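You operate a simulated robot arm through the tools that you are given. There is no shell and no other tool. Be economical: measure what you need, move in short steps, check, and stop when the job is done.

You are at the controls of a simulated robot arm. One attempt, no reset.

TASK
Set the fence to the job card's width, clamp it, and lay the card's board between fence and stop.

The check looks at the end state, three seconds after you hand in, the way a careful person would. Anything else that was tipped, shoved, dropped, spilled or broken makes it a failure.

THE ROBOT
A 7-joint arm with a two-finger parallel gripper, fixed in place. Base frame: the origin is at the foot of the arm, x ahead of it, y to its left, z up. Lengths are in mm, angles in rad, forces in N, time in s.
With the tool pointing down near the work surface it reaches from about 340 to 740 mm from the base axis. Its first joint turns from -2.007 to 2.007 rad. Payload 3.91 kg.
Tool frame: the origin (TCP) lies between the finger pads and is the grasp point; the fingertips stand 30 mm ahead of it; z points along the fingers, y is the line along which they close. Largest opening 110 mm; finger width 20, thickness 10; the body of the gripper, 48 by 112 mm, starts 55 mm behind the TCP.
Orientation is that of the tool frame in the base frame, as [roll, pitch, yaw] about the fixed x, y, z axes, in that order (R = Rz(yaw) Ry(pitch) Rx(roll)). With the fingers straight down and closing along the base's y, the tool's x points along the base's -x, its y along +y and its z along -z.

THE INTERFACE
- The arm moves only by the tool step_arm. Its argument "plan" is text: rows parted by semicolons, each of 7 numbers parted by spaces: the shift along the base's x, y, z in mm, then the turn, a rotation vector about the base's x, y, z in rad, then the gripper command, from -1 (fully open) to 1 (shut), values between in proportion. In form: dx dy dz rx ry rz fingers; .... A call has 1 to 20 rows; each row shifts and turns the commanded pose from where the row before left it. Each row takes 0.2 s and may step no farther than 50 mm and 0.15 rad from the row before; otherwise, or with a gripper value out of range, the whole call is refused. A pose out of reach is approached as far as the arm can. The call stops where the force on the tool passes 40 N (or 10 N more than at its start, if that is more) or the arm is blocked; 0.2 s more then pass. The fingers move at their own pace (about 108 mm/s each) and stop on an object; they squeeze with about 32 N. The grip force told is the motor's: it shows also when the fingers shut on nothing. Time passes only in rows, and 0.2 s behind the last, so rows that do not move let the fingers close. The reply holds the time, the measured pose of the TCP, the force on the tool along the base axes, the opening and the grip force, in the units named above and with some noise, with the torque about the TCP (base axes, N m) and any sound that the robot's microphone picked up.
- Cameras (640 x 400 px; columns grow to the right, rows downward): "scene" is fixed at [401.4, -500.1, 1342.4]; the picture's right is [1.00, -0.01, 0.00], its down [-0.00, -0.58, -0.82] and it looks along [0.01, 0.82, -0.58] (base axes); focal length 360 px, centre (320, 200). "wrist" rides on the gripper at [72, 17, -103] in the tool frame; the picture's right is [-0.23, 0.97, 0.00], its down [-0.76, -0.18, -0.62] and it looks along [-0.61, -0.14, 0.78] (tool axes); focal length 222 px, centre (320, 200). There is no depth. A picture from a camera that has moved, and an enlarged one, comes with that camera's place and axes in the base frame and with its lens.
- snapshot(camera): a new picture of that camera. The clock stands still meanwhile.
- raise_lower(by): slides the trunk up (or, below 0, down) by that many mm; the arm rides with it, the base frame stays. It gives what a move gives, with no picture.
- close_up(camera, box): a new picture of the part [left, top, right, bottom] of that camera's present view, enlarged. The clock stands still meanwhile.
- job_done(): hands the job in; it is judged then, once.

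Go step by step. Nothing tells you positions but the pictures and the camera data: compare them with the known pose of the tool, close in by small moves and look again before you grip or let go. The budget is 120 turns and 68 pictures, counting those below and the enlarged ones. Unless the task says otherwise, let go and move clear before handing in, and close with one line.

The tools are called after "Emit:" by a JSON object that holds its "fn" and its "kwargs". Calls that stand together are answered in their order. step_arm: Moves the arm, as the interface text tells. Its arguments: {"type":"object","properties":{"plan":{"type":"string"}},"required":["plan"]} The other tools are called the same way: raise_lower (by) slides the trunk up or down; snapshot (camera) takes a picture; close_up (camera, box) takes an enlarged picture of a part of a camera's view; job_done () hands the job in.

At the start:

```text
clock: 0.0
position: [239.4, 313.6, 1005.0]
tcp_rot: [-3.141, 0.001, 3.141]
contact_force: [0.4, 0.1, -0.3]
torque: [0.02, -0.04, 0.01]
width: 110.2
gripper_force: 0.1
trunk travel left (down, up): [-725.0, 265.0]
```

scene: 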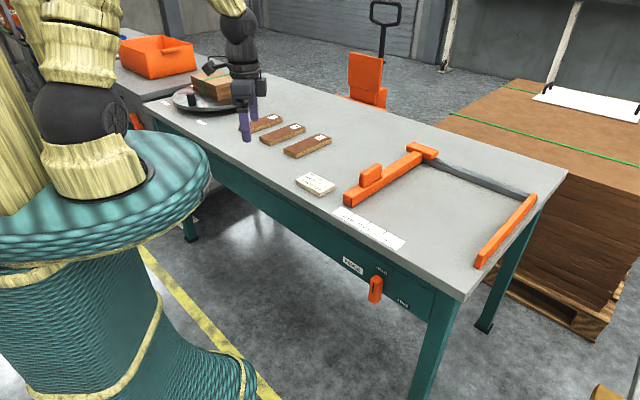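
wrist: 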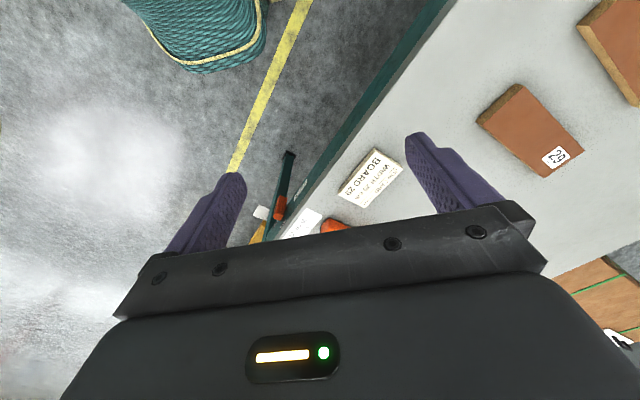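

I see a bench with three numbered boards, a job card, an orange fence and stop, and a clamp lever on the bench front. I'll enlarge the details first.

Emit:
{"fn": "close_up", "kwargs": {"camera": "wrist", "box": [320, 130, 420, 220]}}

Emit:
{"fn": "close_up", "kwargs": {"camera": "scene", "box": [280, 130, 560, 310]}}

Emit:
{"fn": "close_up", "kwargs": {"camera": "scene", "box": [140, 60, 340, 200]}}

Emit:
{"fn": "close_up", "kwargs": {"camera": "scene", "box": [320, 200, 440, 310]}}

```text
4.44 times, centred on (370, 175) of wrist
camera zoom: at [166.9, 328.9, 1109.7], right [0.23, 0.97, 0.0], down [0.76, -0.18, 0.62], along [0.61, -0.14, -0.78], focal length 987 px, centre (98, 311)
```

zoom: 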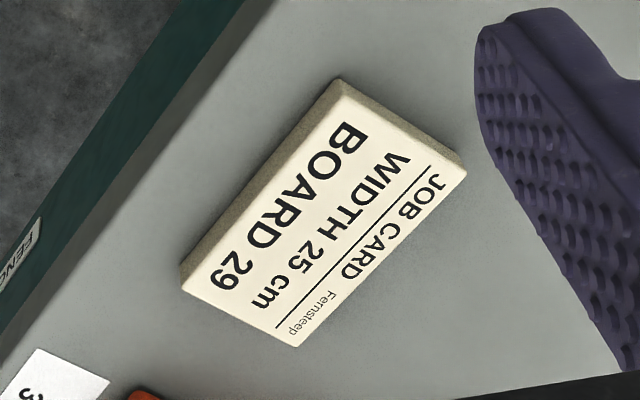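

```text
2.22 times, centred on (420, 220) of scene
camera zoom: at [401.4, -500.1, 1342.4], right [1.0, -0.01, 0.0], down [0.0, -0.58, -0.82], along [0.01, 0.82, -0.58], focal length 799 px, centre (98, 156)
```

zoom: 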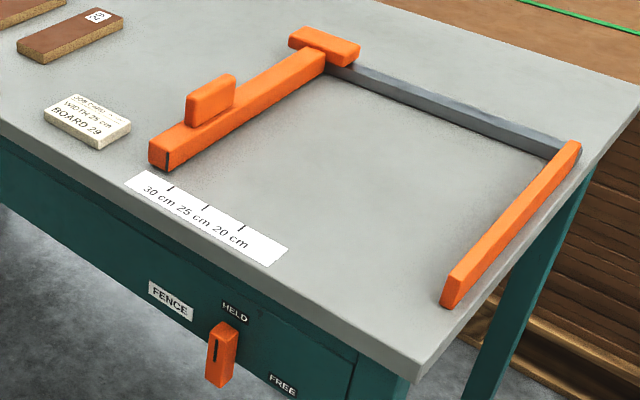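

```text
2.86 times, centred on (240, 130) of scene
camera zoom: at [401.4, -500.1, 1342.4], right [1.0, -0.01, 0.0], down [0.0, -0.58, -0.82], along [0.01, 0.82, -0.58], focal length 1028 px, centre (549, 400)
```

zoom: 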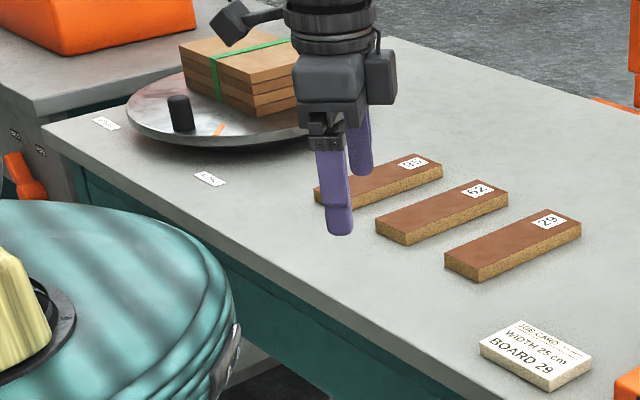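

```text
3.64 times, centred on (380, 255) of scene
camera zoom: at [401.4, -500.1, 1342.4], right [1.0, -0.01, 0.0], down [0.0, -0.58, -0.82], along [0.01, 0.82, -0.58], focal length 1308 px, centre (102, 0)
```

zoom: 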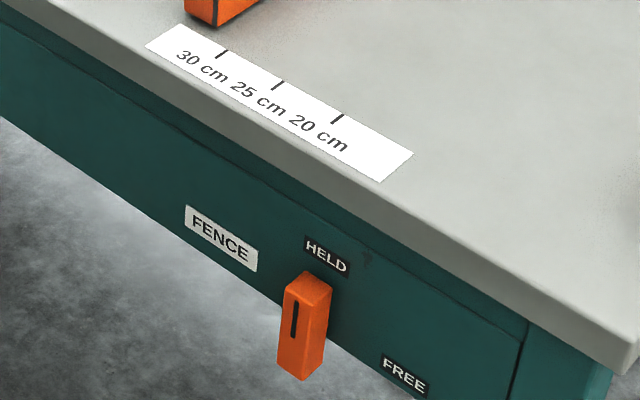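

The card asks for width 25 cm and board 29. The fence lever on the bench front looks to be at HELD, near (550,113,635), with the bench top at z≈765. I'll bring the wrist camera round to face the front panel.

Emit:
{"fn": "step_arm", "kwargs": {"plan": "31 -34 0 0 0 0.105 -1;31 -34 0 0 0 0.105 -1;31 -34 0 0 0 0.105 -1;31 -34 0 0 0 0.105 -1;31 -34 0 0 0 0.105 -1;31 -34 0 0 0 0.105 -1;31 -34 0 0 0 0.105 -1;31 -34 0 0 0 0.105 -1"}}

Emit:
{"fn": "raise_lower", "kwargs": {"by": -160}}

Emit:
{"fn": "snapshot", "kwargs": {"camera": "wrist"}}

```text
clock: 1.8
position: [487.7, 41.6, 1007.1]
tcp_rot: [3.139, 0.001, -2.298]
contact_force: [-0.3, -0.6, -0.4]
torque: [-0.02, 0.0, -0.01]
width: 110.2
gripper_force: 0.0
trunk travel left (down, up): [-725.0, 265.0]
```

```text
clock: 3.6
position: [487.6, 41.4, 845.8]
tcp_rot: [-3.141, 0.0, -2.3]
contact_force: [0.6, 0.0, 0.4]
torque: [-0.03, 0.03, 0.01]
width: 110.0
gripper_force: 0.1
trunk travel left (down, up): [-565.0, 425.0]
```

```text
61 pictures are left
camera wrist: at [426.6, -2.6, 950.1], right [-0.57, 0.82, 0.0], down [0.64, 0.45, 0.62], along [0.51, 0.36, -0.78], focal length 222 px, centre (320, 200)
```

wrist: 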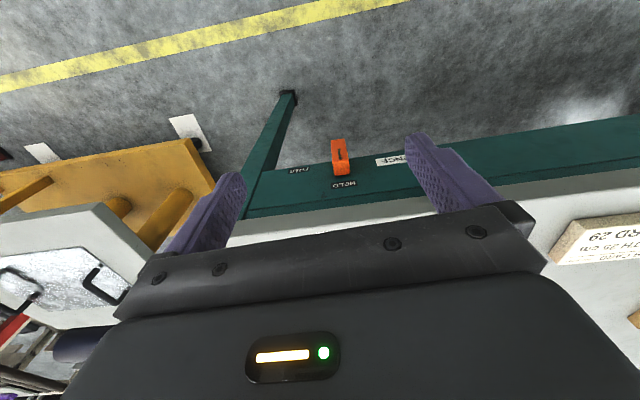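

The lever is visible, though the picture is upside down. I'll enlarge it to find its shape and pivot.

Emit:
{"fn": "close_up", "kwargs": {"camera": "wrist", "box": [270, 110, 430, 210]}}

Emit:
{"fn": "close_up", "kwargs": {"camera": "scene", "box": [345, 255, 405, 310]}}

```text
4.00 times, centred on (350, 160) of wrist
camera zoom: at [426.6, -2.6, 950.1], right [-0.57, 0.82, 0.0], down [0.64, 0.45, 0.62], along [0.51, 0.36, -0.78], focal length 888 px, centre (200, 360)
```

zoom: 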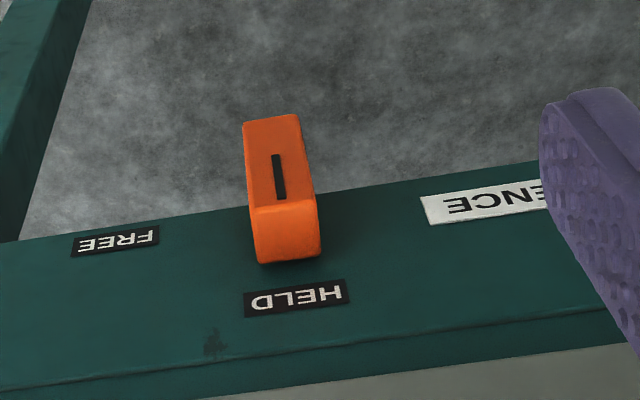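

```text
7.27 times, centred on (375, 282) of scene
camera zoom: at [401.4, -500.1, 1342.4], right [1.0, -0.01, 0.0], down [0.0, -0.58, -0.82], along [0.01, 0.82, -0.58], focal length 2616 px, centre (-80, -400)
```

zoom: 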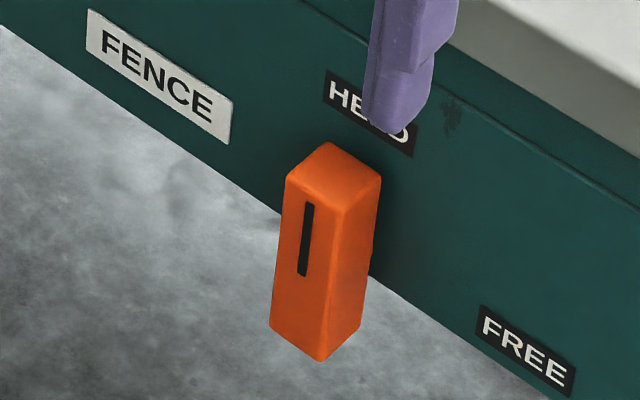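

The knob is a vertical bar about 27×65 mm with its face centre near (549,125,602), and it turns about the panel normal. I'll tilt the tool horizontal to face the panel, then lower the trunk.

Emit:
{"fn": "step_arm", "kwargs": {"plan": "-4 -4 0 0.1064 -0.0952 0 -1;-4 -4 0 0.1064 -0.0952 0 -1;-4 -4 0 0.1064 -0.0952 0 -1;-4 -4 0 0.1064 -0.0952 0 -1;-4 -4 0 0.1064 -0.0952 0 -1;-4 -4 0 0.1064 -0.0952 0 -1;-4 -4 0 0.1064 -0.0952 0 -1;-4 -4 0 0.1064 -0.0952 0 -1;-4 -4 0 0.1064 -0.0952 0 -1;-4 -4 0 0.1064 -0.0952 0 -1;-4 -4 0 0.1064 -0.0952 0 -1"}}

Emit:
{"fn": "snapshot", "kwargs": {"camera": "scene"}}

```text
clock: 6.0
position: [443.2, -1.8, 846.9]
tcp_rot: [-0.985, 1.57, -0.145]
contact_force: [1.1, 0.4, 0.5]
torque: [-0.01, -0.01, 0.03]
width: 110.0
gripper_force: 0.1
trunk travel left (down, up): [-565.0, 425.0]
```

```text
58 pictures are left
```

scene: 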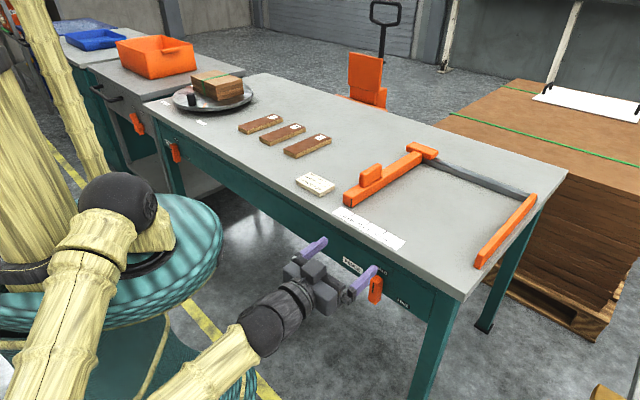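

The tool is horizontal and facing the panel. I'll lower to knob height and look.

Emit:
{"fn": "raise_lower", "kwargs": {"by": -245}}

Emit:
{"fn": "snapshot", "kwargs": {"camera": "scene"}}

Emit:
{"fn": "snapshot", "kwargs": {"camera": "wrist"}}

```text
clock: 8.6
position: [442.4, -2.7, 601.9]
tcp_rot: [1.899, 1.568, 2.742]
contact_force: [0.1, 0.0, -0.1]
torque: [0.02, -0.02, 0.0]
width: 109.7
gripper_force: 0.0
trunk travel left (down, up): [-320.0, 670.0]
```

```text
57 pictures are left
```

scene: 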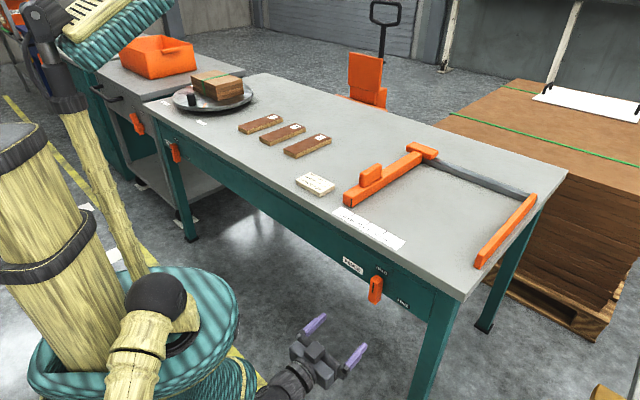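

```text
56 pictures are left
camera wrist: at [361.7, -69.3, 529.9], right [-0.73, 0.65, 0.23], down [-0.28, -0.58, 0.76], along [0.63, 0.49, 0.61], focal length 222 px, centre (320, 200)
```

wrist: 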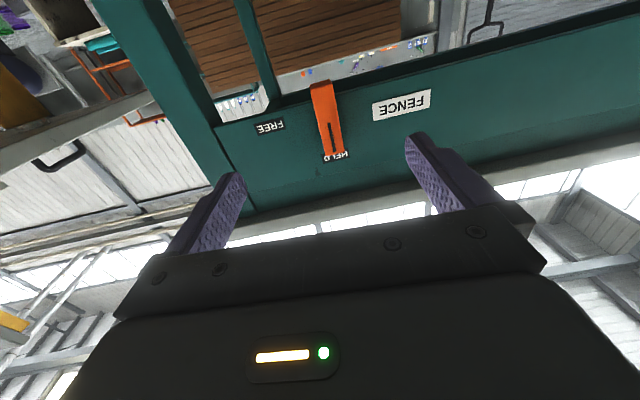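

Now I'll triangulate the knob from this low view.

Emit:
{"fn": "close_up", "kwargs": {"camera": "wrist", "box": [240, 60, 440, 180]}}

Emit:
{"fn": "close_up", "kwargs": {"camera": "scene", "box": [335, 245, 415, 310]}}

```text
3.20 times, centred on (340, 120) of wrist
camera zoom: at [361.7, -69.3, 529.9], right [-0.73, 0.65, 0.23], down [-0.28, -0.58, 0.76], along [0.63, 0.49, 0.61], focal length 711 px, centre (256, 456)
```

zoom: 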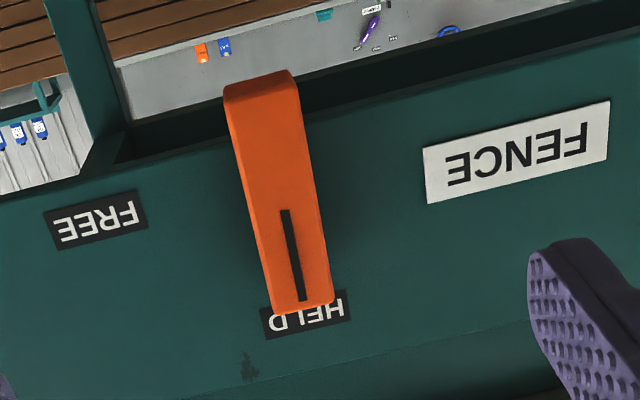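

```text
6.15 times, centred on (375, 278) of scene
camera zoom: at [401.4, -500.1, 1342.4], right [1.0, -0.01, 0.0], down [0.0, -0.58, -0.82], along [0.01, 0.82, -0.58], focal length 2214 px, centre (-18, -277)
```

zoom: 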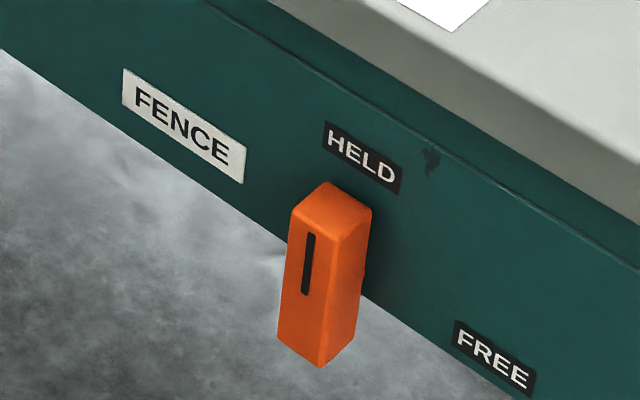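

I put the knob face at about (547,122,609). I'll approach to within about 50 mm and check.

Emit:
{"fn": "step_arm", "kwargs": {"plan": "17.4 21.3 1.5 0 0 0 -1;17.4 21.3 1.5 0 0 0 -1;17.4 21.3 1.5 0 0 0 -1;17.4 21.3 1.5 0 0 0 -1"}}

Emit:
{"fn": "snapshot", "kwargs": {"camera": "wrist"}}

Emit:
{"fn": "close_up", "kwargs": {"camera": "scene", "box": [280, 220, 440, 330]}}

```text
clock: 9.6
position: [513.0, 80.3, 608.3]
tcp_rot: [1.663, 1.568, 2.501]
contact_force: [-0.2, -0.4, 0.3]
torque: [-0.03, -0.01, -0.01]
width: 109.9
gripper_force: 0.0
trunk travel left (down, up): [-320.0, 670.0]
```

```text
53 pictures are left
camera wrist: at [431.8, 13.9, 536.4], right [-0.73, 0.65, 0.23], down [-0.28, -0.58, 0.76], along [0.63, 0.49, 0.61], focal length 222 px, centre (320, 200)
```

wrist: 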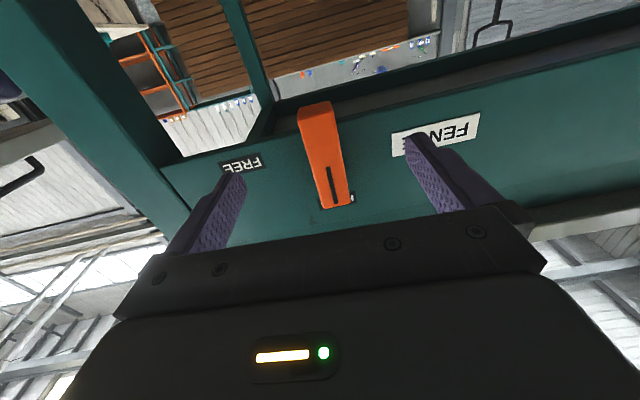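

```text
3.64 times, centred on (360, 275) of scene
camera zoom: at [401.4, -500.1, 1342.4], right [1.0, -0.01, 0.0], down [0.0, -0.58, -0.82], along [0.01, 0.82, -0.58], focal length 1308 px, centre (174, -73)
```

zoom: 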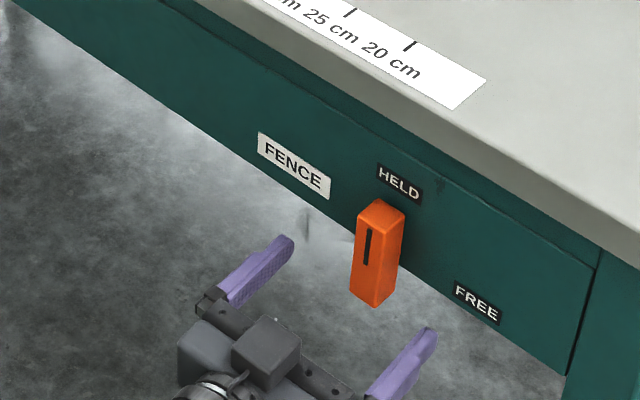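

Aligned to within a couple of mm, and the knob centre sits about 8 mm higher than the tool. I'll advance and close.

Emit:
{"fn": "step_arm", "kwargs": {"plan": "0 0 8 0 0 0 -1;8.8 10.9 0 0 0 0 -1;8.8 10.9 0 0 0 0 -1;8.8 10.9 0 0 0 0 -0.5;0 0 0 0 0 0 0.2;0 0 0 0 0 0 1;0 0 0 0 0 0 1;0 0 0 0 0 0 1"}}

Emit:
{"fn": "snapshot", "kwargs": {"camera": "wrist"}}

```text
clock: 10.8
position: [545.1, 106.9, 615.6]
tcp_rot: [-0.756, 1.57, 0.059]
contact_force: [-4.9, -5.5, 0.0]
torque: [0.0, -0.07, -0.27]
width: 43.7
gripper_force: 0.0
trunk travel left (down, up): [-320.0, 670.0]
stopped in row 5: the force on the tool passed its limit at 47 N (the readings are from after the stop); the commanded pose is now the measured one
```

```text
51 pictures are left
camera wrist: at [461.8, 42.0, 543.9], right [-0.71, 0.67, 0.23], down [-0.3, -0.58, 0.76], along [0.64, 0.47, 0.61], focal length 222 px, centre (320, 200)
```

wrist: 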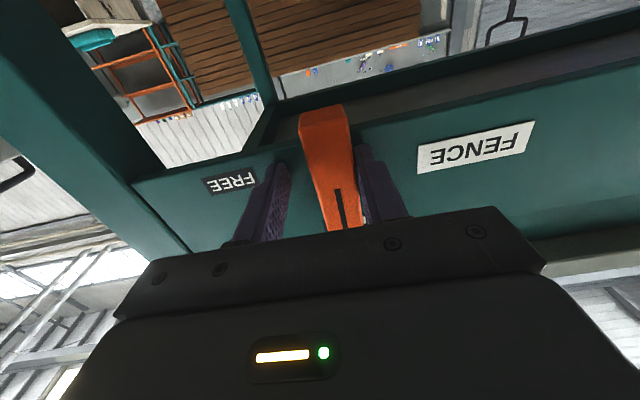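

The stop came while closing: the FENCE-side finger met the knob first. I'll look closer before correcting.

Emit:
{"fn": "close_up", "kwargs": {"camera": "scene", "box": [320, 230, 430, 310]}}

Emit:
{"fn": "close_up", "kwargs": {"camera": "wrist", "box": [220, 80, 440, 250]}}

```text
5.00 times, centred on (375, 270) of scene
camera zoom: at [401.4, -500.1, 1342.4], right [1.0, -0.01, 0.0], down [0.0, -0.58, -0.82], along [0.01, 0.82, -0.58], focal length 1799 px, centre (45, -150)
```

zoom: 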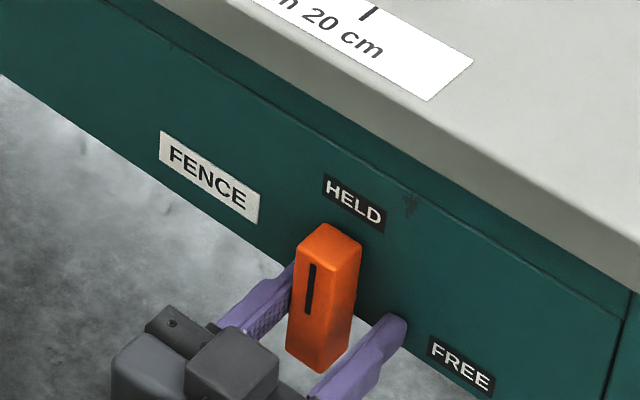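

```text
2.35 times, centred on (330, 165) of wrist
camera zoom: at [461.8, 42.0, 543.9], right [-0.71, 0.67, 0.23], down [-0.3, -0.58, 0.76], along [0.64, 0.47, 0.61], focal length 523 px, centre (296, 282)
```

zoom: 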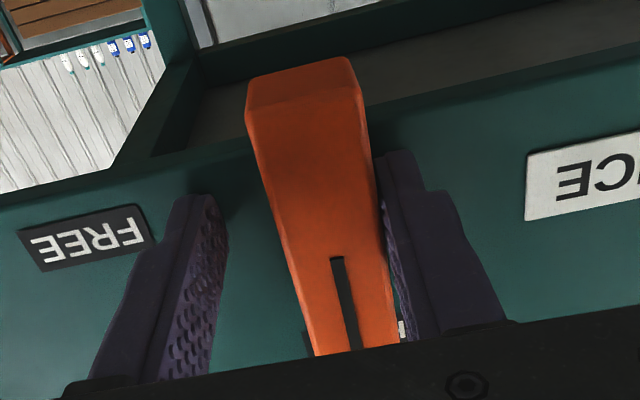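

The tool sits about 8 mm too far toward FREE. I'll shift it toward FENCE, then close gradually.

Emit:
{"fn": "step_arm", "kwargs": {"plan": "0 0 0 0 0 0 0.1;-3.2 2.8 0 0 0 0 0.1;-3.1 2.8 0 0 0 0 0.1;0 0 0 0 0 0 0.3;0 0 0 0 0 0 0.4;0 0 0 0 0 0 0.45;0 0 0 0 0 0 0.5;0 0 0 0 0 0 0.6"}}

```text
clock: 12.6
position: [537.9, 112.9, 615.9]
tcp_rot: [0.856, 1.57, 1.673]
contact_force: [0.7, -5.4, 0.4]
torque: [-0.11, 0.11, -0.99]
width: 25.6
gripper_force: 44.5
trunk travel left (down, up): [-320.0, 670.0]
```

It's gripped at 25.6 mm. I'll turn clockwise about the panel normal, a little first.

Emit:
{"fn": "step_arm", "kwargs": {"plan": "0 0 0 0 0 0 0.8;0 0 0 0.0869 0.0979 0 0.8;0 0 0 0.0869 0.0979 0 0.8;0 0 0 0.0869 0.0979 0 0.8"}}

Emit:
{"fn": "close_up", "kwargs": {"camera": "scene", "box": [320, 230, 430, 310]}}

```text
clock: 13.6
position: [538.4, 114.1, 616.0]
tcp_rot: [1.597, 1.177, 2.415]
contact_force: [4.7, 2.0, 1.4]
torque: [0.6, -0.64, -1.44]
width: 25.2
gripper_force: 44.6
trunk travel left (down, up): [-320.0, 670.0]
```

```text
5.00 times, centred on (375, 270) of scene
camera zoom: at [401.4, -500.1, 1342.4], right [1.0, -0.01, 0.0], down [0.0, -0.58, -0.82], along [0.01, 0.82, -0.58], focal length 1799 px, centre (45, -150)
```

zoom: 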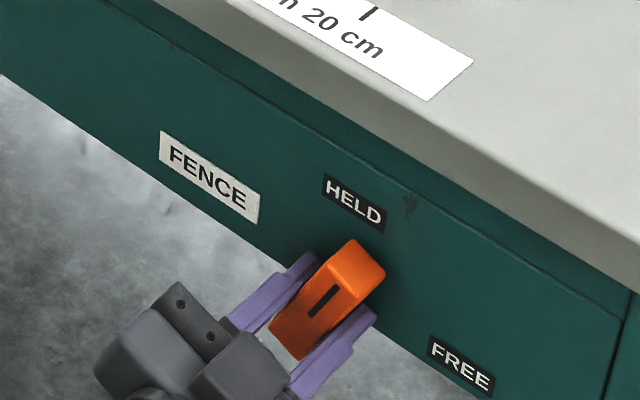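

The knob turns freely with the tool. I'll continue to FREE.

Emit:
{"fn": "step_arm", "kwargs": {"plan": "0 0 0 0.0869 0.0979 0 0.8;0 0 0 0.0869 0.0979 0 0.8;0 0 0 0.0869 0.0979 0 0.8;0 0 0 0.0869 0.0979 0 0.8;0 0 0 0.0869 0.0979 0 0.8;0 0 0 0.0869 0.0979 0 0.8;0 0 0 0.0869 0.0979 0 0.8;0 0 0 0.0869 0.0979 0 0.8;0 0 0 0.0869 0.0979 0 0.8"}}

Emit:
{"fn": "close_up", "kwargs": {"camera": "scene", "box": [320, 230, 430, 310]}}

```text
clock: 15.6
position: [538.3, 112.6, 615.0]
tcp_rot: [1.598, -0.002, 2.416]
contact_force: [1.7, -7.1, -2.6]
torque: [0.85, -1.04, -0.1]
width: 25.3
gripper_force: 45.1
trunk travel left (down, up): [-320.0, 670.0]
```

```text
5.00 times, centred on (375, 270) of scene
camera zoom: at [401.4, -500.1, 1342.4], right [1.0, -0.01, 0.0], down [0.0, -0.58, -0.82], along [0.01, 0.82, -0.58], focal length 1799 px, centre (45, -150)
```

zoom: 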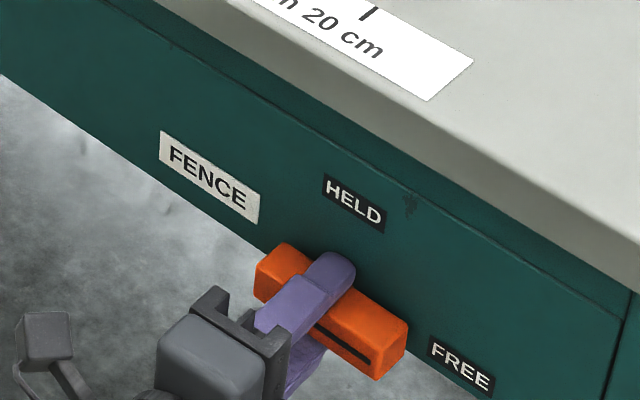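

The knob is at FREE. I'll release, back off, and undo the roll in free space.

Emit:
{"fn": "step_arm", "kwargs": {"plan": "0 0 0 0 0 0 0.3;0 0 0 0 0 0 -0.2;0 0 0 0 0 0 -0.2;-23.3 -26.2 0 0 0 0 -0.2;-23.3 -26.2 0 0 0 0 -0.2;-23.3 -26.2 0 0 0 0 -0.2;-23.3 -26.2 0 0 0 0 -0.2;0 0 0 -0.0869 -0.0979 0 -0.2;0 0 0 -0.0869 -0.0979 0 -0.2;0 0 0 -0.0869 -0.0979 0 -0.2;0 0 0 -0.0869 -0.0979 0 -0.2;0 0 0 -0.0869 -0.0979 0 -0.2;0 0 0 -0.0869 -0.0979 0 -0.2;0 0 0 -0.0869 -0.0979 0 -0.2;0 0 0 -0.0869 -0.0979 0 -0.2;0 0 0 -0.0869 -0.0979 0 -0.2;0 0 0 -0.0869 -0.0979 0 -0.2;0 0 0 -0.0869 -0.0979 0 -0.2;0 0 0 -0.0869 -0.0979 0 -0.2"}}

Emit:
{"fn": "raise_lower", "kwargs": {"by": 345}}

Emit:
{"fn": "close_up", "kwargs": {"camera": "scene", "box": [320, 140, 480, 240]}}

```text
clock: 16.3
position: [538.2, 112.4, 610.6]
tcp_rot: [1.604, -0.009, 2.413]
contact_force: [-5.4, -31.5, -15.4]
torque: [0.94, 0.19, -0.72]
width: 58.4
gripper_force: 0.1
trunk travel left (down, up): [-320.0, 670.0]
stopped in row 3: the force on the tool passed its limit at 44 N (the readings are from after the stop); the commanded pose is now the measured one
```

```text
clock: 16.9
position: [535.0, 114.6, 625.2]
tcp_rot: [1.611, -0.007, 2.423]
contact_force: [-4.9, 0.2, 1.0]
torque: [0.03, -0.18, 0.09]
width: 66.7
gripper_force: 0.5
trunk travel left (down, up): [-334.0, 656.0]
stopped: the force on the tool passed its limit at 48 N (the readings are from after the stop); the commanded pose is now the measured one
```

```text
4.00 times, centred on (400, 190) of scene
camera zoom: at [401.4, -500.1, 1342.4], right [1.0, -0.01, 0.0], down [0.0, -0.58, -0.82], along [0.01, 0.82, -0.58], focal length 1439 px, centre (0, 240)
```

zoom: 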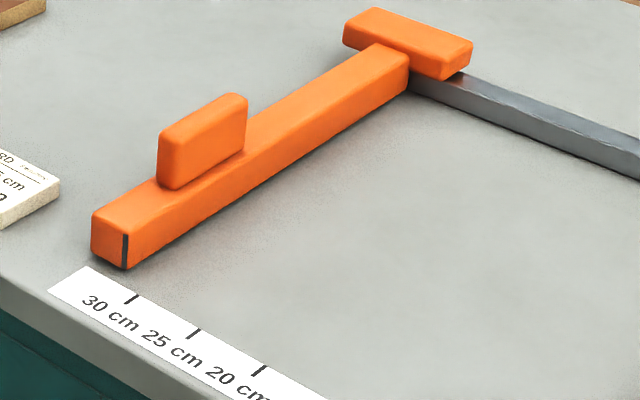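

The release met resistance and my chained raise was stopped too, so from here I'll check between moves. I'll look at the knob now.

Emit:
{"fn": "close_up", "kwargs": {"camera": "scene", "box": [320, 220, 440, 310]}}

Emit:
{"fn": "snapshot", "kwargs": {"camera": "wrist"}}

```text
4.44 times, centred on (380, 265) of scene
camera zoom: at [401.4, -500.1, 1342.4], right [1.0, -0.01, 0.0], down [0.0, -0.58, -0.82], along [0.01, 0.82, -0.58], focal length 1599 px, centre (53, -89)
```

zoom: 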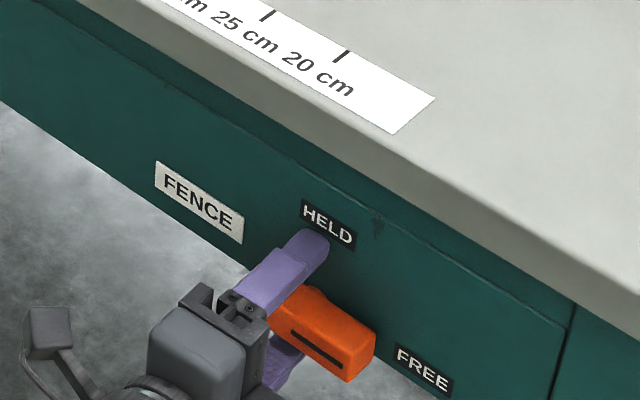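

```text
44 pictures are left
camera wrist: at [413.8, 83.7, 647.3], right [0.2, -0.13, 0.97], down [0.16, -0.97, -0.16], along [0.97, 0.19, -0.18], focal length 222 px, centre (320, 200)
```

wrist: 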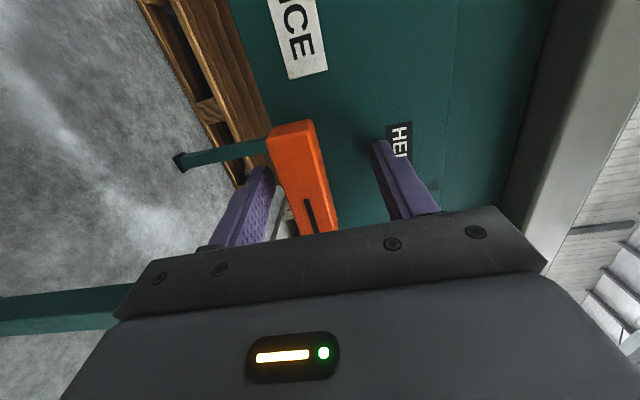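

The knob is still at FREE and the fingers are open around it. I'll centre slightly and back straight out.

Emit:
{"fn": "step_arm", "kwargs": {"plan": "0 0 -5 0 0 0 -0.2;-11 -13 0 0 0 0 -0.2;-16.6 -18.7 0 0 0 0 -0.2;-16.6 -18.7 0 0 0 0 -0.2;-23.3 -26.2 0 0 0 0 -0.2;-23.3 -26.2 0 0 0 0 -0.2"}}

```text
clock: 18.3
position: [443.1, 11.8, 617.8]
tcp_rot: [1.61, -0.007, 2.422]
contact_force: [0.6, 0.1, -0.6]
torque: [-0.02, -0.04, 0.0]
width: 66.0
gripper_force: 0.1
trunk travel left (down, up): [-334.0, 656.0]
```

Clear. Now I'll roll back, then raise.

Emit:
{"fn": "step_arm", "kwargs": {"plan": "0 0 0 -0.0869 -0.0979 0 -0.2;0 0 0 -0.0869 -0.0979 0 -0.2;0 0 0 -0.0869 -0.0979 0 -0.2;0 0 0 -0.0869 -0.0979 0 -0.2;0 0 0 -0.0869 -0.0979 0 -0.2;0 0 0 -0.0869 -0.0979 0 -0.2;0 0 0 -0.0869 -0.0979 0 -0.2;0 0 0 -0.0869 -0.0979 0 -0.2;0 0 0 -0.0869 -0.0979 0 -0.2;0 0 0 -0.0869 -0.0979 0 -0.2;0 0 0 -0.0869 -0.0979 0 -0.2;0 0 0 -0.0869 -0.0979 0 -0.2"}}

Emit:
{"fn": "raise_lower", "kwargs": {"by": 345}}

Emit:
{"fn": "close_up", "kwargs": {"camera": "scene", "box": [320, 130, 480, 310]}}

```text
clock: 20.9
position: [444.8, 11.3, 619.5]
tcp_rot: [2.387, 1.564, -3.087]
contact_force: [0.3, -0.4, -0.4]
torque: [0.02, -0.03, -0.02]
width: 66.1
gripper_force: 0.1
trunk travel left (down, up): [-334.0, 656.0]
```

```text
clock: 24.3
position: [444.9, 10.5, 963.6]
tcp_rot: [2.227, 1.563, 3.036]
contact_force: [0.8, 0.1, 0.0]
torque: [-0.02, 0.01, 0.01]
width: 65.8
gripper_force: 0.1
trunk travel left (down, up): [-679.0, 311.0]
```

```text
2.22 times, centred on (400, 220) of scene
camera zoom: at [401.4, -500.1, 1342.4], right [1.0, -0.01, 0.0], down [0.0, -0.58, -0.82], along [0.01, 0.82, -0.58], focal length 799 px, centre (142, 156)
```

zoom: 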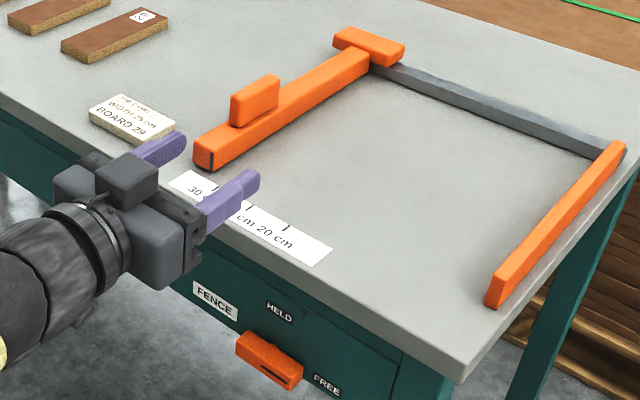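

The knob points at FREE. I'll pitch the tool down and travel toward the handle block on the fence, which I estimate at (558,384).

Emit:
{"fn": "step_arm", "kwargs": {"plan": "5.5 28.5 -4 -0.1064 0.0952 0 -0.2;5.5 28.5 -4 -0.1064 0.0952 0 -0.2;5.5 28.5 -4 -0.1064 0.0952 0 -0.2;5.5 28.5 -4 -0.1064 0.0952 0 -0.2;5.5 28.5 -4 -0.1064 0.0952 0 -0.2;5.5 28.5 -4 -0.1064 0.0952 0 -0.2;5.5 28.5 -4 -0.1064 0.0952 0 -0.2;5.5 28.5 -4 -0.1064 0.0952 0 -0.2;5.5 28.5 -4 -0.1064 0.0952 0 -0.2;5.5 28.5 -4 -0.1064 0.0952 0 -0.2;5.5 28.5 -4 -0.1064 0.0952 0 -0.2"}}

Emit:
{"fn": "snapshot", "kwargs": {"camera": "wrist"}}

```text
clock: 26.7
position: [506.4, 326.5, 919.6]
tcp_rot: [-3.107, -0.007, -2.307]
contact_force: [1.1, 0.3, -0.7]
torque: [0.01, 0.02, 0.0]
width: 65.9
gripper_force: 0.1
trunk travel left (down, up): [-679.0, 311.0]
```

```text
42 pictures are left
camera wrist: at [443.4, 285.4, 1023.4], right [-0.57, 0.82, -0.04], down [0.63, 0.46, 0.62], along [0.53, 0.33, -0.78], focal length 222 px, centre (320, 200)
```

wrist: 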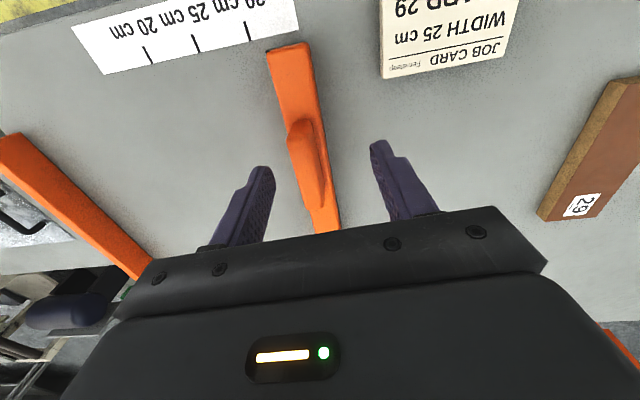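

I can see the fence, handle and scale. I'll straighten the tool and enlarge the view.

Emit:
{"fn": "step_arm", "kwargs": {"plan": "0 0 0 0.028 0.021 0.01 -0.2;0 0 0 0 0 0 -0.2"}}

Emit:
{"fn": "close_up", "kwargs": {"camera": "wrist", "box": [140, 0, 380, 240]}}

Emit:
{"fn": "close_up", "kwargs": {"camera": "scene", "box": [330, 140, 450, 220]}}

```text
clock: 27.3
position: [506.6, 325.2, 920.3]
tcp_rot: [-3.14, 0.001, -2.296]
contact_force: [0.2, 0.4, -0.1]
torque: [-0.02, -0.01, 0.01]
width: 65.9
gripper_force: 0.0
trunk travel left (down, up): [-679.0, 311.0]
```

```text
1.67 times, centred on (260, 120) of wrist
camera zoom: at [445.7, 281.1, 1024.2], right [-0.58, 0.82, 0.0], down [0.64, 0.45, 0.62], along [0.51, 0.36, -0.78], focal length 370 px, centre (420, 333)
```

zoom: 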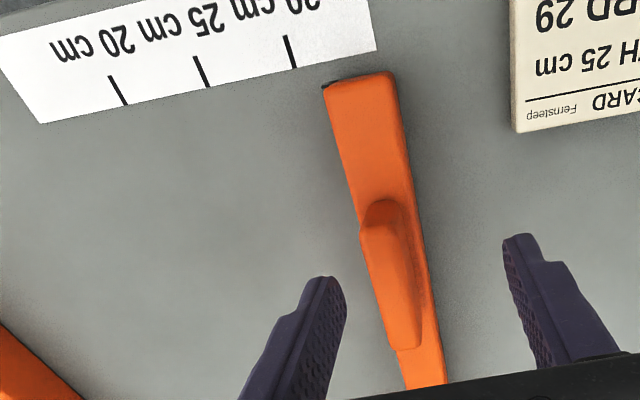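

```text
5.00 times, centred on (390, 180) of scene
camera zoom: at [401.4, -500.1, 1342.4], right [1.0, -0.01, 0.0], down [0.0, -0.58, -0.82], along [0.01, 0.82, -0.58], focal length 1799 px, centre (-30, 300)
```

zoom: 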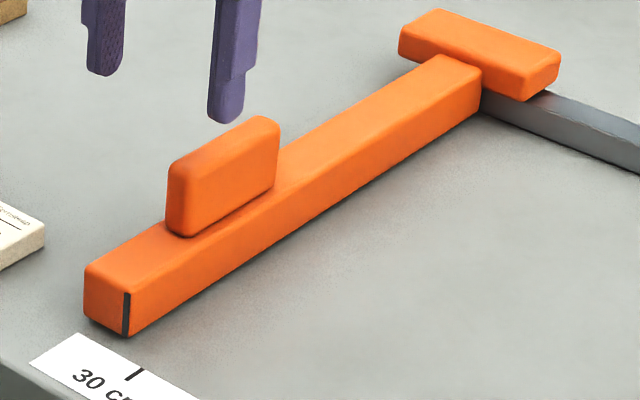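

Triangulating again puts the bench top at z≈779, the fence top at ≈807 and the handle top at ≈853, centred near (550,340). The index mark reads about 32.3 cm, so the fence has to move about 73 mm toward the stop. I'll go above the handle and check.

Emit:
{"fn": "step_arm", "kwargs": {"plan": "21 7 0 0 0 0 -0.2;22 7.7 -15 0 0 0 -0.2;0 0 -17 0 0 0 -0.2"}}

Emit:
{"fn": "snapshot", "kwargs": {"camera": "wrist"}}

Emit:
{"fn": "close_up", "kwargs": {"camera": "scene", "box": [330, 140, 450, 220]}}

```text
clock: 28.1
position: [549.4, 338.9, 888.0]
tcp_rot: [-3.141, 0.002, -2.299]
contact_force: [0.5, 0.0, -1.1]
torque: [0.0, -0.01, -0.02]
width: 66.0
gripper_force: 0.0
trunk travel left (down, up): [-679.0, 311.0]
```

```text
39 pictures are left
camera wrist: at [488.6, 294.6, 992.2], right [-0.58, 0.82, 0.0], down [0.64, 0.45, 0.62], along [0.51, 0.36, -0.78], focal length 222 px, centre (320, 200)
```

wrist: 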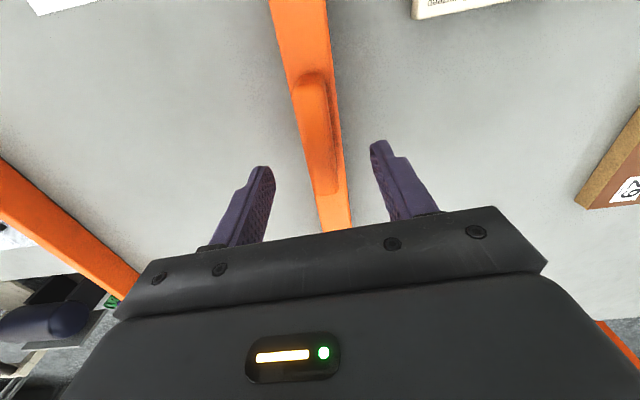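

```text
5.00 times, centred on (390, 180) of scene
camera zoom: at [401.4, -500.1, 1342.4], right [1.0, -0.01, 0.0], down [0.0, -0.58, -0.82], along [0.01, 0.82, -0.58], focal length 1799 px, centre (-30, 300)
```

zoom: 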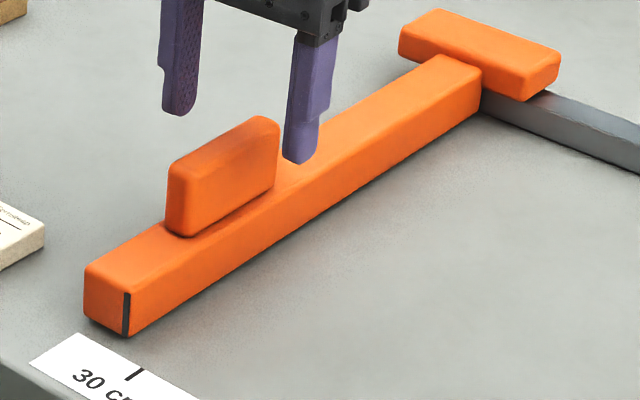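

The handle centre looks about 16 mm nearer the front than the TCP. I'll shift back, descend to z≈856 and check.

Emit:
{"fn": "step_arm", "kwargs": {"plan": "-10.6 -12 0 0 0 0 -0.2;0 0 -16 0 0 0 -0.2;0 0 -16 0 0 0 -0.2"}}

Emit:
{"fn": "snapshot", "kwargs": {"camera": "wrist"}}

Emit:
{"fn": "close_up", "kwargs": {"camera": "scene", "box": [330, 140, 450, 220]}}

```text
clock: 28.9
position: [539.5, 326.6, 856.2]
tcp_rot: [3.141, 0.001, -2.298]
contact_force: [-0.4, 0.0, -0.5]
torque: [0.0, -0.03, 0.0]
width: 66.3
gripper_force: 0.1
trunk travel left (down, up): [-679.0, 311.0]
```

```text
37 pictures are left
camera wrist: at [478.2, 282.6, 959.9], right [-0.58, 0.82, 0.0], down [0.64, 0.45, 0.62], along [0.51, 0.36, -0.78], focal length 222 px, centre (320, 200)
```

wrist: 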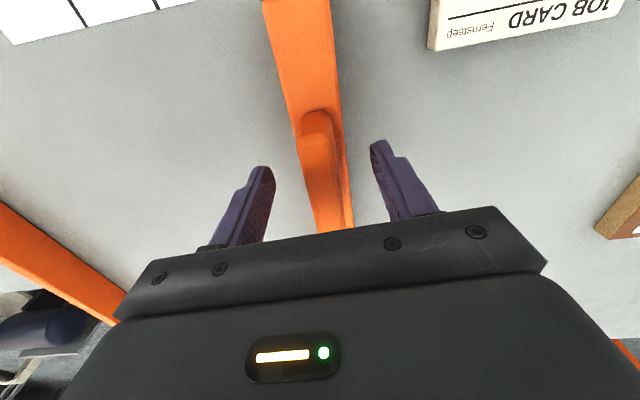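

```text
5.00 times, centred on (390, 180) of scene
camera zoom: at [401.4, -500.1, 1342.4], right [1.0, -0.01, 0.0], down [0.0, -0.58, -0.82], along [0.01, 0.82, -0.58], focal length 1799 px, centre (-30, 300)
```

zoom: 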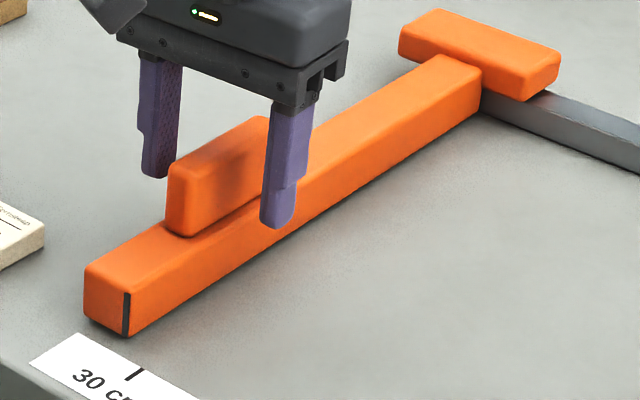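

The handle is between the fingers. I'll close gradually.

Emit:
{"fn": "step_arm", "kwargs": {"plan": "0 0 0 0 0 0 0.1;0 0 0 0 0 0 0.3;0 0 0 0 0 0 0.4;0 0 0 0 0 0 0.5;0 0 0 0 0 0 0.6;0 0 0 0 0 0 0.8"}}

Emit:
{"fn": "close_up", "kwargs": {"camera": "scene", "box": [330, 140, 450, 220]}}

```text
clock: 30.3
position: [539.4, 326.8, 856.3]
tcp_rot: [-3.14, 0.001, -2.298]
contact_force: [-2.3, 2.4, -0.5]
torque: [-0.12, 0.23, -0.8]
width: 21.1
gripper_force: 44.9
trunk travel left (down, up): [-679.0, 311.0]
```

```text
5.00 times, centred on (390, 180) of scene
camera zoom: at [401.4, -500.1, 1342.4], right [1.0, -0.01, 0.0], down [0.0, -0.58, -0.82], along [0.01, 0.82, -0.58], focal length 1799 px, centre (-30, 300)
```

zoom: 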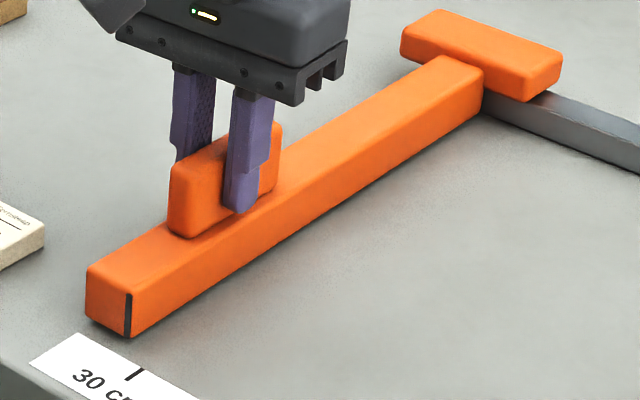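

The handle is gripped at 21 mm. I'll slide the fence about 60 mm toward the stop.

Emit:
{"fn": "step_arm", "kwargs": {"plan": "3.7 -3.3 0 0 0 0 0.8;7.5 -6.64 0 0 0 0 0.8;7.5 -6.64 0 0 0 0 0.8;7.5 -6.64 0 0 0 0 0.8;7.5 -6.64 0 0 0 0 0.8;7.5 -6.64 0 0 0 0 0.8;3.7 -3.3 0 0 0 0 0.8"}}

Emit:
{"fn": "close_up", "kwargs": {"camera": "scene", "box": [330, 170, 430, 240]}}

```text
clock: 31.9
position: [581.4, 284.5, 857.5]
tcp_rot: [3.139, -0.006, -2.298]
contact_force: [-21.4, -19.3, -9.2]
torque: [-0.48, 0.16, -0.95]
width: 21.3
gripper_force: 44.3
trunk travel left (down, up): [-679.0, 311.0]
```

```text
5.71 times, centred on (380, 205) of scene
camera zoom: at [401.4, -500.1, 1342.4], right [1.0, -0.01, 0.0], down [0.0, -0.58, -0.82], along [0.01, 0.82, -0.58], focal length 2056 px, centre (-23, 171)
```

zoom: 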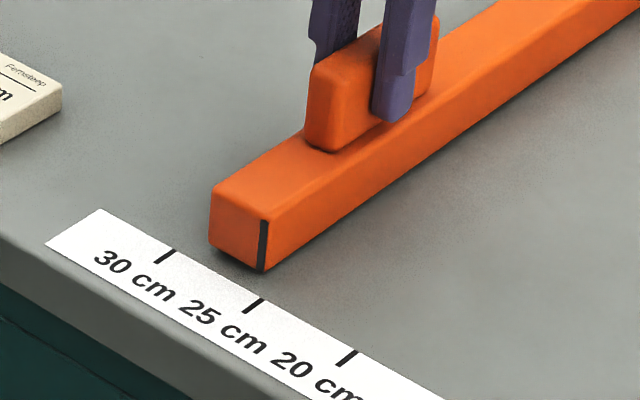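

The rail runs at about 45°, which explains the side force. The index now reads about 26.3 cm, so I'll move 13 mm more along the true rail direction and relieve the side load.

Emit:
{"fn": "step_arm", "kwargs": {"plan": "-2.5 -2.5 0 0 0 0 0.8;3 -3 0 0 0 0 0.8;3 -3 0 0 0 0 0.8;2.8 -2.8 0 0 0 0 0.8;0 0 0 0 0 0 0.8"}}

Emit:
{"fn": "close_up", "kwargs": {"camera": "scene", "box": [350, 190, 410, 240]}}

Emit:
{"fn": "snapshot", "kwargs": {"camera": "wrist"}}

```text
clock: 33.1
position: [590.3, 276.5, 856.8]
tcp_rot: [3.141, 0.001, -2.297]
contact_force: [-8.9, -7.2, -11.3]
torque: [-0.55, 0.61, -0.94]
width: 21.0
gripper_force: 44.8
trunk travel left (down, up): [-679.0, 311.0]
```

```text
8.00 times, centred on (380, 215) of scene
camera zoom: at [401.4, -500.1, 1342.4], right [1.0, -0.01, 0.0], down [0.0, -0.58, -0.82], along [0.01, 0.82, -0.58], focal length 2878 px, centre (-160, 80)
```

zoom: 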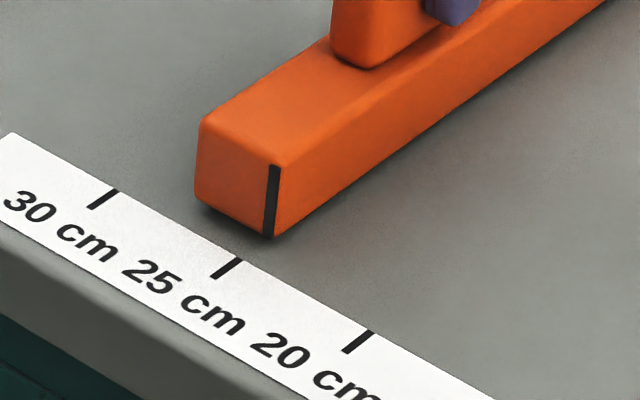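

```text
32 pictures are left
camera wrist: at [529.1, 232.0, 960.4], right [-0.58, 0.82, 0.0], down [0.64, 0.45, 0.62], along [0.51, 0.36, -0.78], focal length 222 px, centre (320, 200)
```

wrist: 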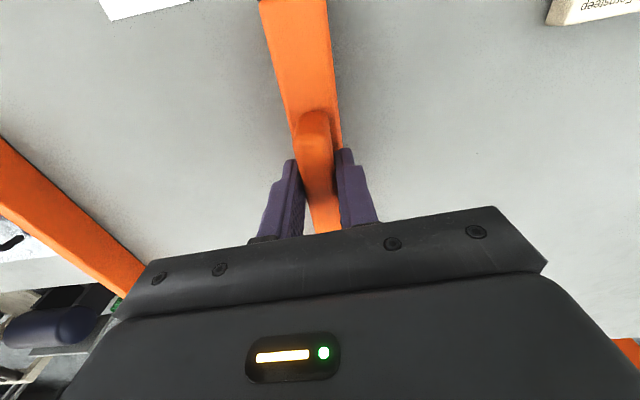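

The index sits on the 25 cm tick within about 1 mm. I'll release and lift off.

Emit:
{"fn": "step_arm", "kwargs": {"plan": "0 0 0 0 0 0 0.5;0 0 0 0 0 0 0.3;0 0 0 0 0 0 0.1;0 0 10 0 0 0 0.1;0 0 30 0 0 0 0.1;0 0 40 0 0 0 0;0 0 40 0 0 0 -0.2"}}

Emit:
{"fn": "close_up", "kwargs": {"camera": "scene", "box": [350, 190, 410, 240]}}

```text
clock: 34.7
position: [591.1, 276.6, 978.0]
tcp_rot: [-3.141, 0.002, -2.298]
contact_force: [-0.1, 0.4, 0.0]
torque: [-0.01, 0.04, 0.03]
width: 66.0
gripper_force: 0.2
trunk travel left (down, up): [-679.0, 311.0]
```

```text
8.00 times, centred on (380, 215) of scene
camera zoom: at [401.4, -500.1, 1342.4], right [1.0, -0.01, 0.0], down [0.0, -0.58, -0.82], along [0.01, 0.82, -0.58], focal length 2878 px, centre (-160, 80)
```

zoom: 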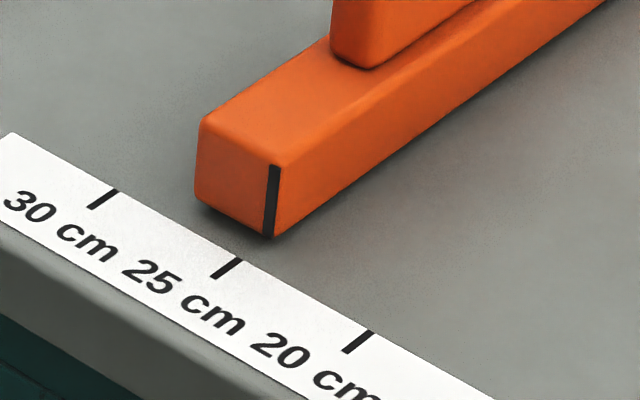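

Still on 25. While backing off I'll verify the reading with the wrist camera from another angle.

Emit:
{"fn": "step_arm", "kwargs": {"plan": "-10 -20 -10 0 0 0 -0.2;-10 -20 -10 0 0 0 -0.2;-10 -20 -10 0 0 0 -0.2;-10 -20 -10 0 0 0 -0.2"}}

Emit:
{"fn": "close_up", "kwargs": {"camera": "wrist", "box": [200, 40, 420, 190]}}

```text
clock: 35.7
position: [550.5, 195.0, 936.8]
tcp_rot: [-3.141, 0.002, -2.298]
contact_force: [0.1, -0.3, 0.2]
torque: [-0.03, 0.0, 0.02]
width: 66.2
gripper_force: 0.1
trunk travel left (down, up): [-679.0, 311.0]
```

```text
2.67 times, centred on (310, 115) of wrist
camera zoom: at [489.8, 151.3, 1039.8], right [-0.58, 0.82, 0.0], down [0.64, 0.45, 0.62], along [0.51, 0.36, -0.78], focal length 592 px, centre (347, 427)
```

zoom: 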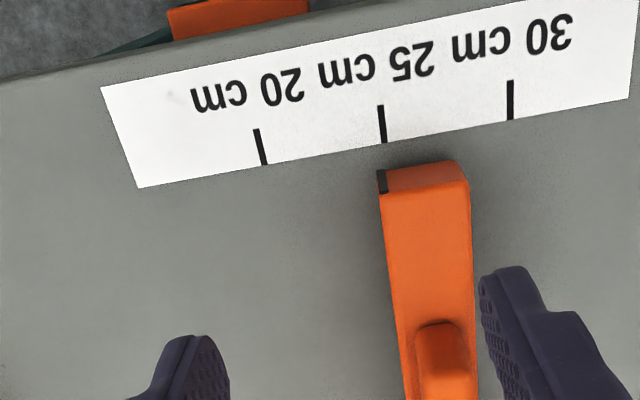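

From here the mark may sit slightly to the 20 side of the tick, so I'll zoom in more to measure.

Emit:
{"fn": "close_up", "kwargs": {"camera": "wrist", "box": [300, 65, 370, 120]}}

Emit:
{"fn": "close_up", "kwargs": {"camera": "scene", "box": [370, 205, 394, 227]}}

```text
7.27 times, centred on (335, 92) of wrist
camera zoom: at [489.8, 151.3, 1039.8], right [-0.58, 0.82, 0.0], down [0.64, 0.45, 0.62], along [0.51, 0.36, -0.78], focal length 1615 px, centre (211, 982)
```

zoom: 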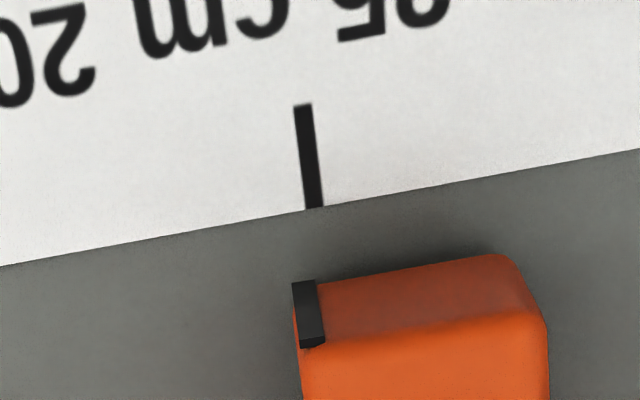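

```text
16.00 times, centred on (382, 216) of scene
camera zoom: at [401.4, -500.1, 1342.4], right [1.0, -0.01, 0.0], down [0.0, -0.58, -0.82], along [0.01, 0.82, -0.58], focal length 5756 px, centre (-672, -56)
```

zoom: 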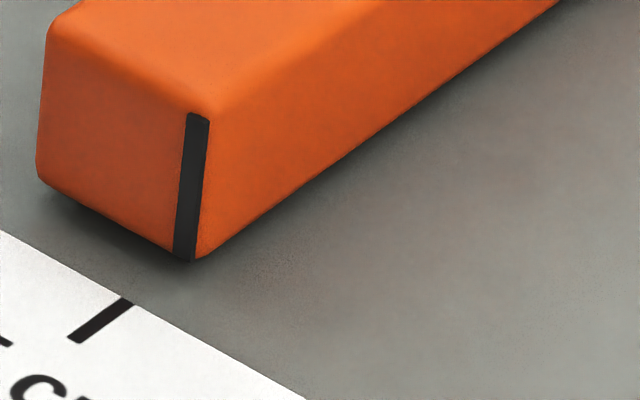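

The overhead wrist view is the more reliable one here, because the fence seems to float slightly above the bench. It reads about 24.7, so I'll re-grip and nudge the fence back about 2.7 mm.

Emit:
{"fn": "step_arm", "kwargs": {"plan": "10 20 10 0 0 0 0;10 20 10 0 0 0 0;10 20 10 0 0 0 0;10 21 10 0 0 0 0;0 0 -40 0 0 0 0;0 0 -40 0 0 0 0;0 0 -31 0 0 0 0;0 0 -10 0 0 0 0;0 0 0 0 0 0 0.2;0 0 0 0 0 0 0.4;0 0 0 0 0 0 0.5;0 0 0 0 0 0 0.6;0 0 0 0 0 0 0.8"}}

```text
clock: 38.5
position: [588.9, 276.9, 855.5]
tcp_rot: [-3.141, 0.003, -2.3]
contact_force: [2.2, -0.9, -0.2]
torque: [0.0, -0.28, -0.9]
width: 21.1
gripper_force: 44.7
trunk travel left (down, up): [-679.0, 311.0]
```

Emit:
{"fn": "step_arm", "kwargs": {"plan": "-0.7 0.7 0 0 0 0 0.8;-0.5 0.5 0 0 0 0 0.8;0 0 0 0 0 0 0.8"}}

Emit:
{"fn": "step_arm", "kwargs": {"plan": "0 0 0 0 0 0 0.8"}}

```text
clock: 39.3
position: [587.9, 277.9, 857.4]
tcp_rot: [-3.141, 0.002, -2.298]
contact_force: [1.6, -2.0, 2.9]
torque: [-0.12, 0.1, -1.31]
width: 21.0
gripper_force: 45.3
trunk travel left (down, up): [-679.0, 311.0]
```

```text
clock: 39.7
position: [588.3, 279.1, 856.2]
tcp_rot: [-3.14, 0.001, -2.295]
contact_force: [2.0, -1.4, 3.9]
torque: [-0.2, 0.22, -1.17]
width: 21.0
gripper_force: 44.9
trunk travel left (down, up): [-679.0, 311.0]
```

That's about −2.7 to −3 mm from before. I'll release and re-check from the same viewpoint.

Emit:
{"fn": "step_arm", "kwargs": {"plan": "0 0 0 0 0 0 0.5;0 0 0 0 0 0 0.3;0 0 0 0 0 0 0.1;0 0 10 0 0 0 0.1;0 0 30 0 0 0 0.1;0 0 40 0 0 0 0;0 0 40 0 0 0 -0.2;-10 -20 -10 0 0 0 -0.2;-10 -20 -10 0 0 0 -0.2;-10 -20 -10 0 0 0 -0.2;-10 -20 -10 0 0 0 -0.2"}}

Emit:
{"fn": "close_up", "kwargs": {"camera": "wrist", "box": [300, 65, 370, 120]}}

```text
clock: 42.1
position: [547.3, 196.8, 935.4]
tcp_rot: [-3.141, 0.002, -2.296]
contact_force: [0.4, -0.5, 0.1]
torque: [-0.03, 0.0, 0.0]
width: 66.1
gripper_force: 0.1
trunk travel left (down, up): [-679.0, 311.0]
```

```text
7.27 times, centred on (335, 92) of wrist
camera zoom: at [487.2, 152.0, 1038.6], right [-0.58, 0.82, 0.0], down [0.64, 0.45, 0.63], along [0.51, 0.36, -0.78], focal length 1615 px, centre (211, 982)
```

zoom: 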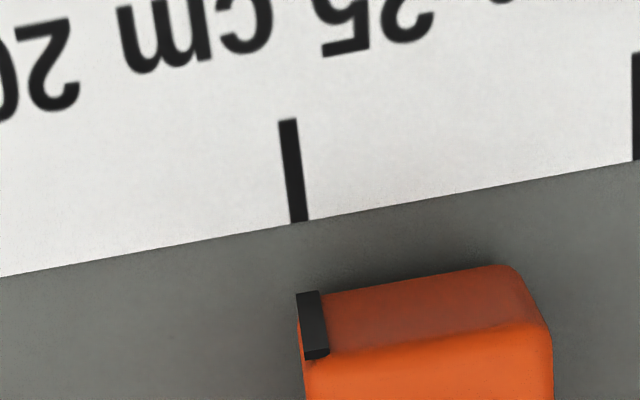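

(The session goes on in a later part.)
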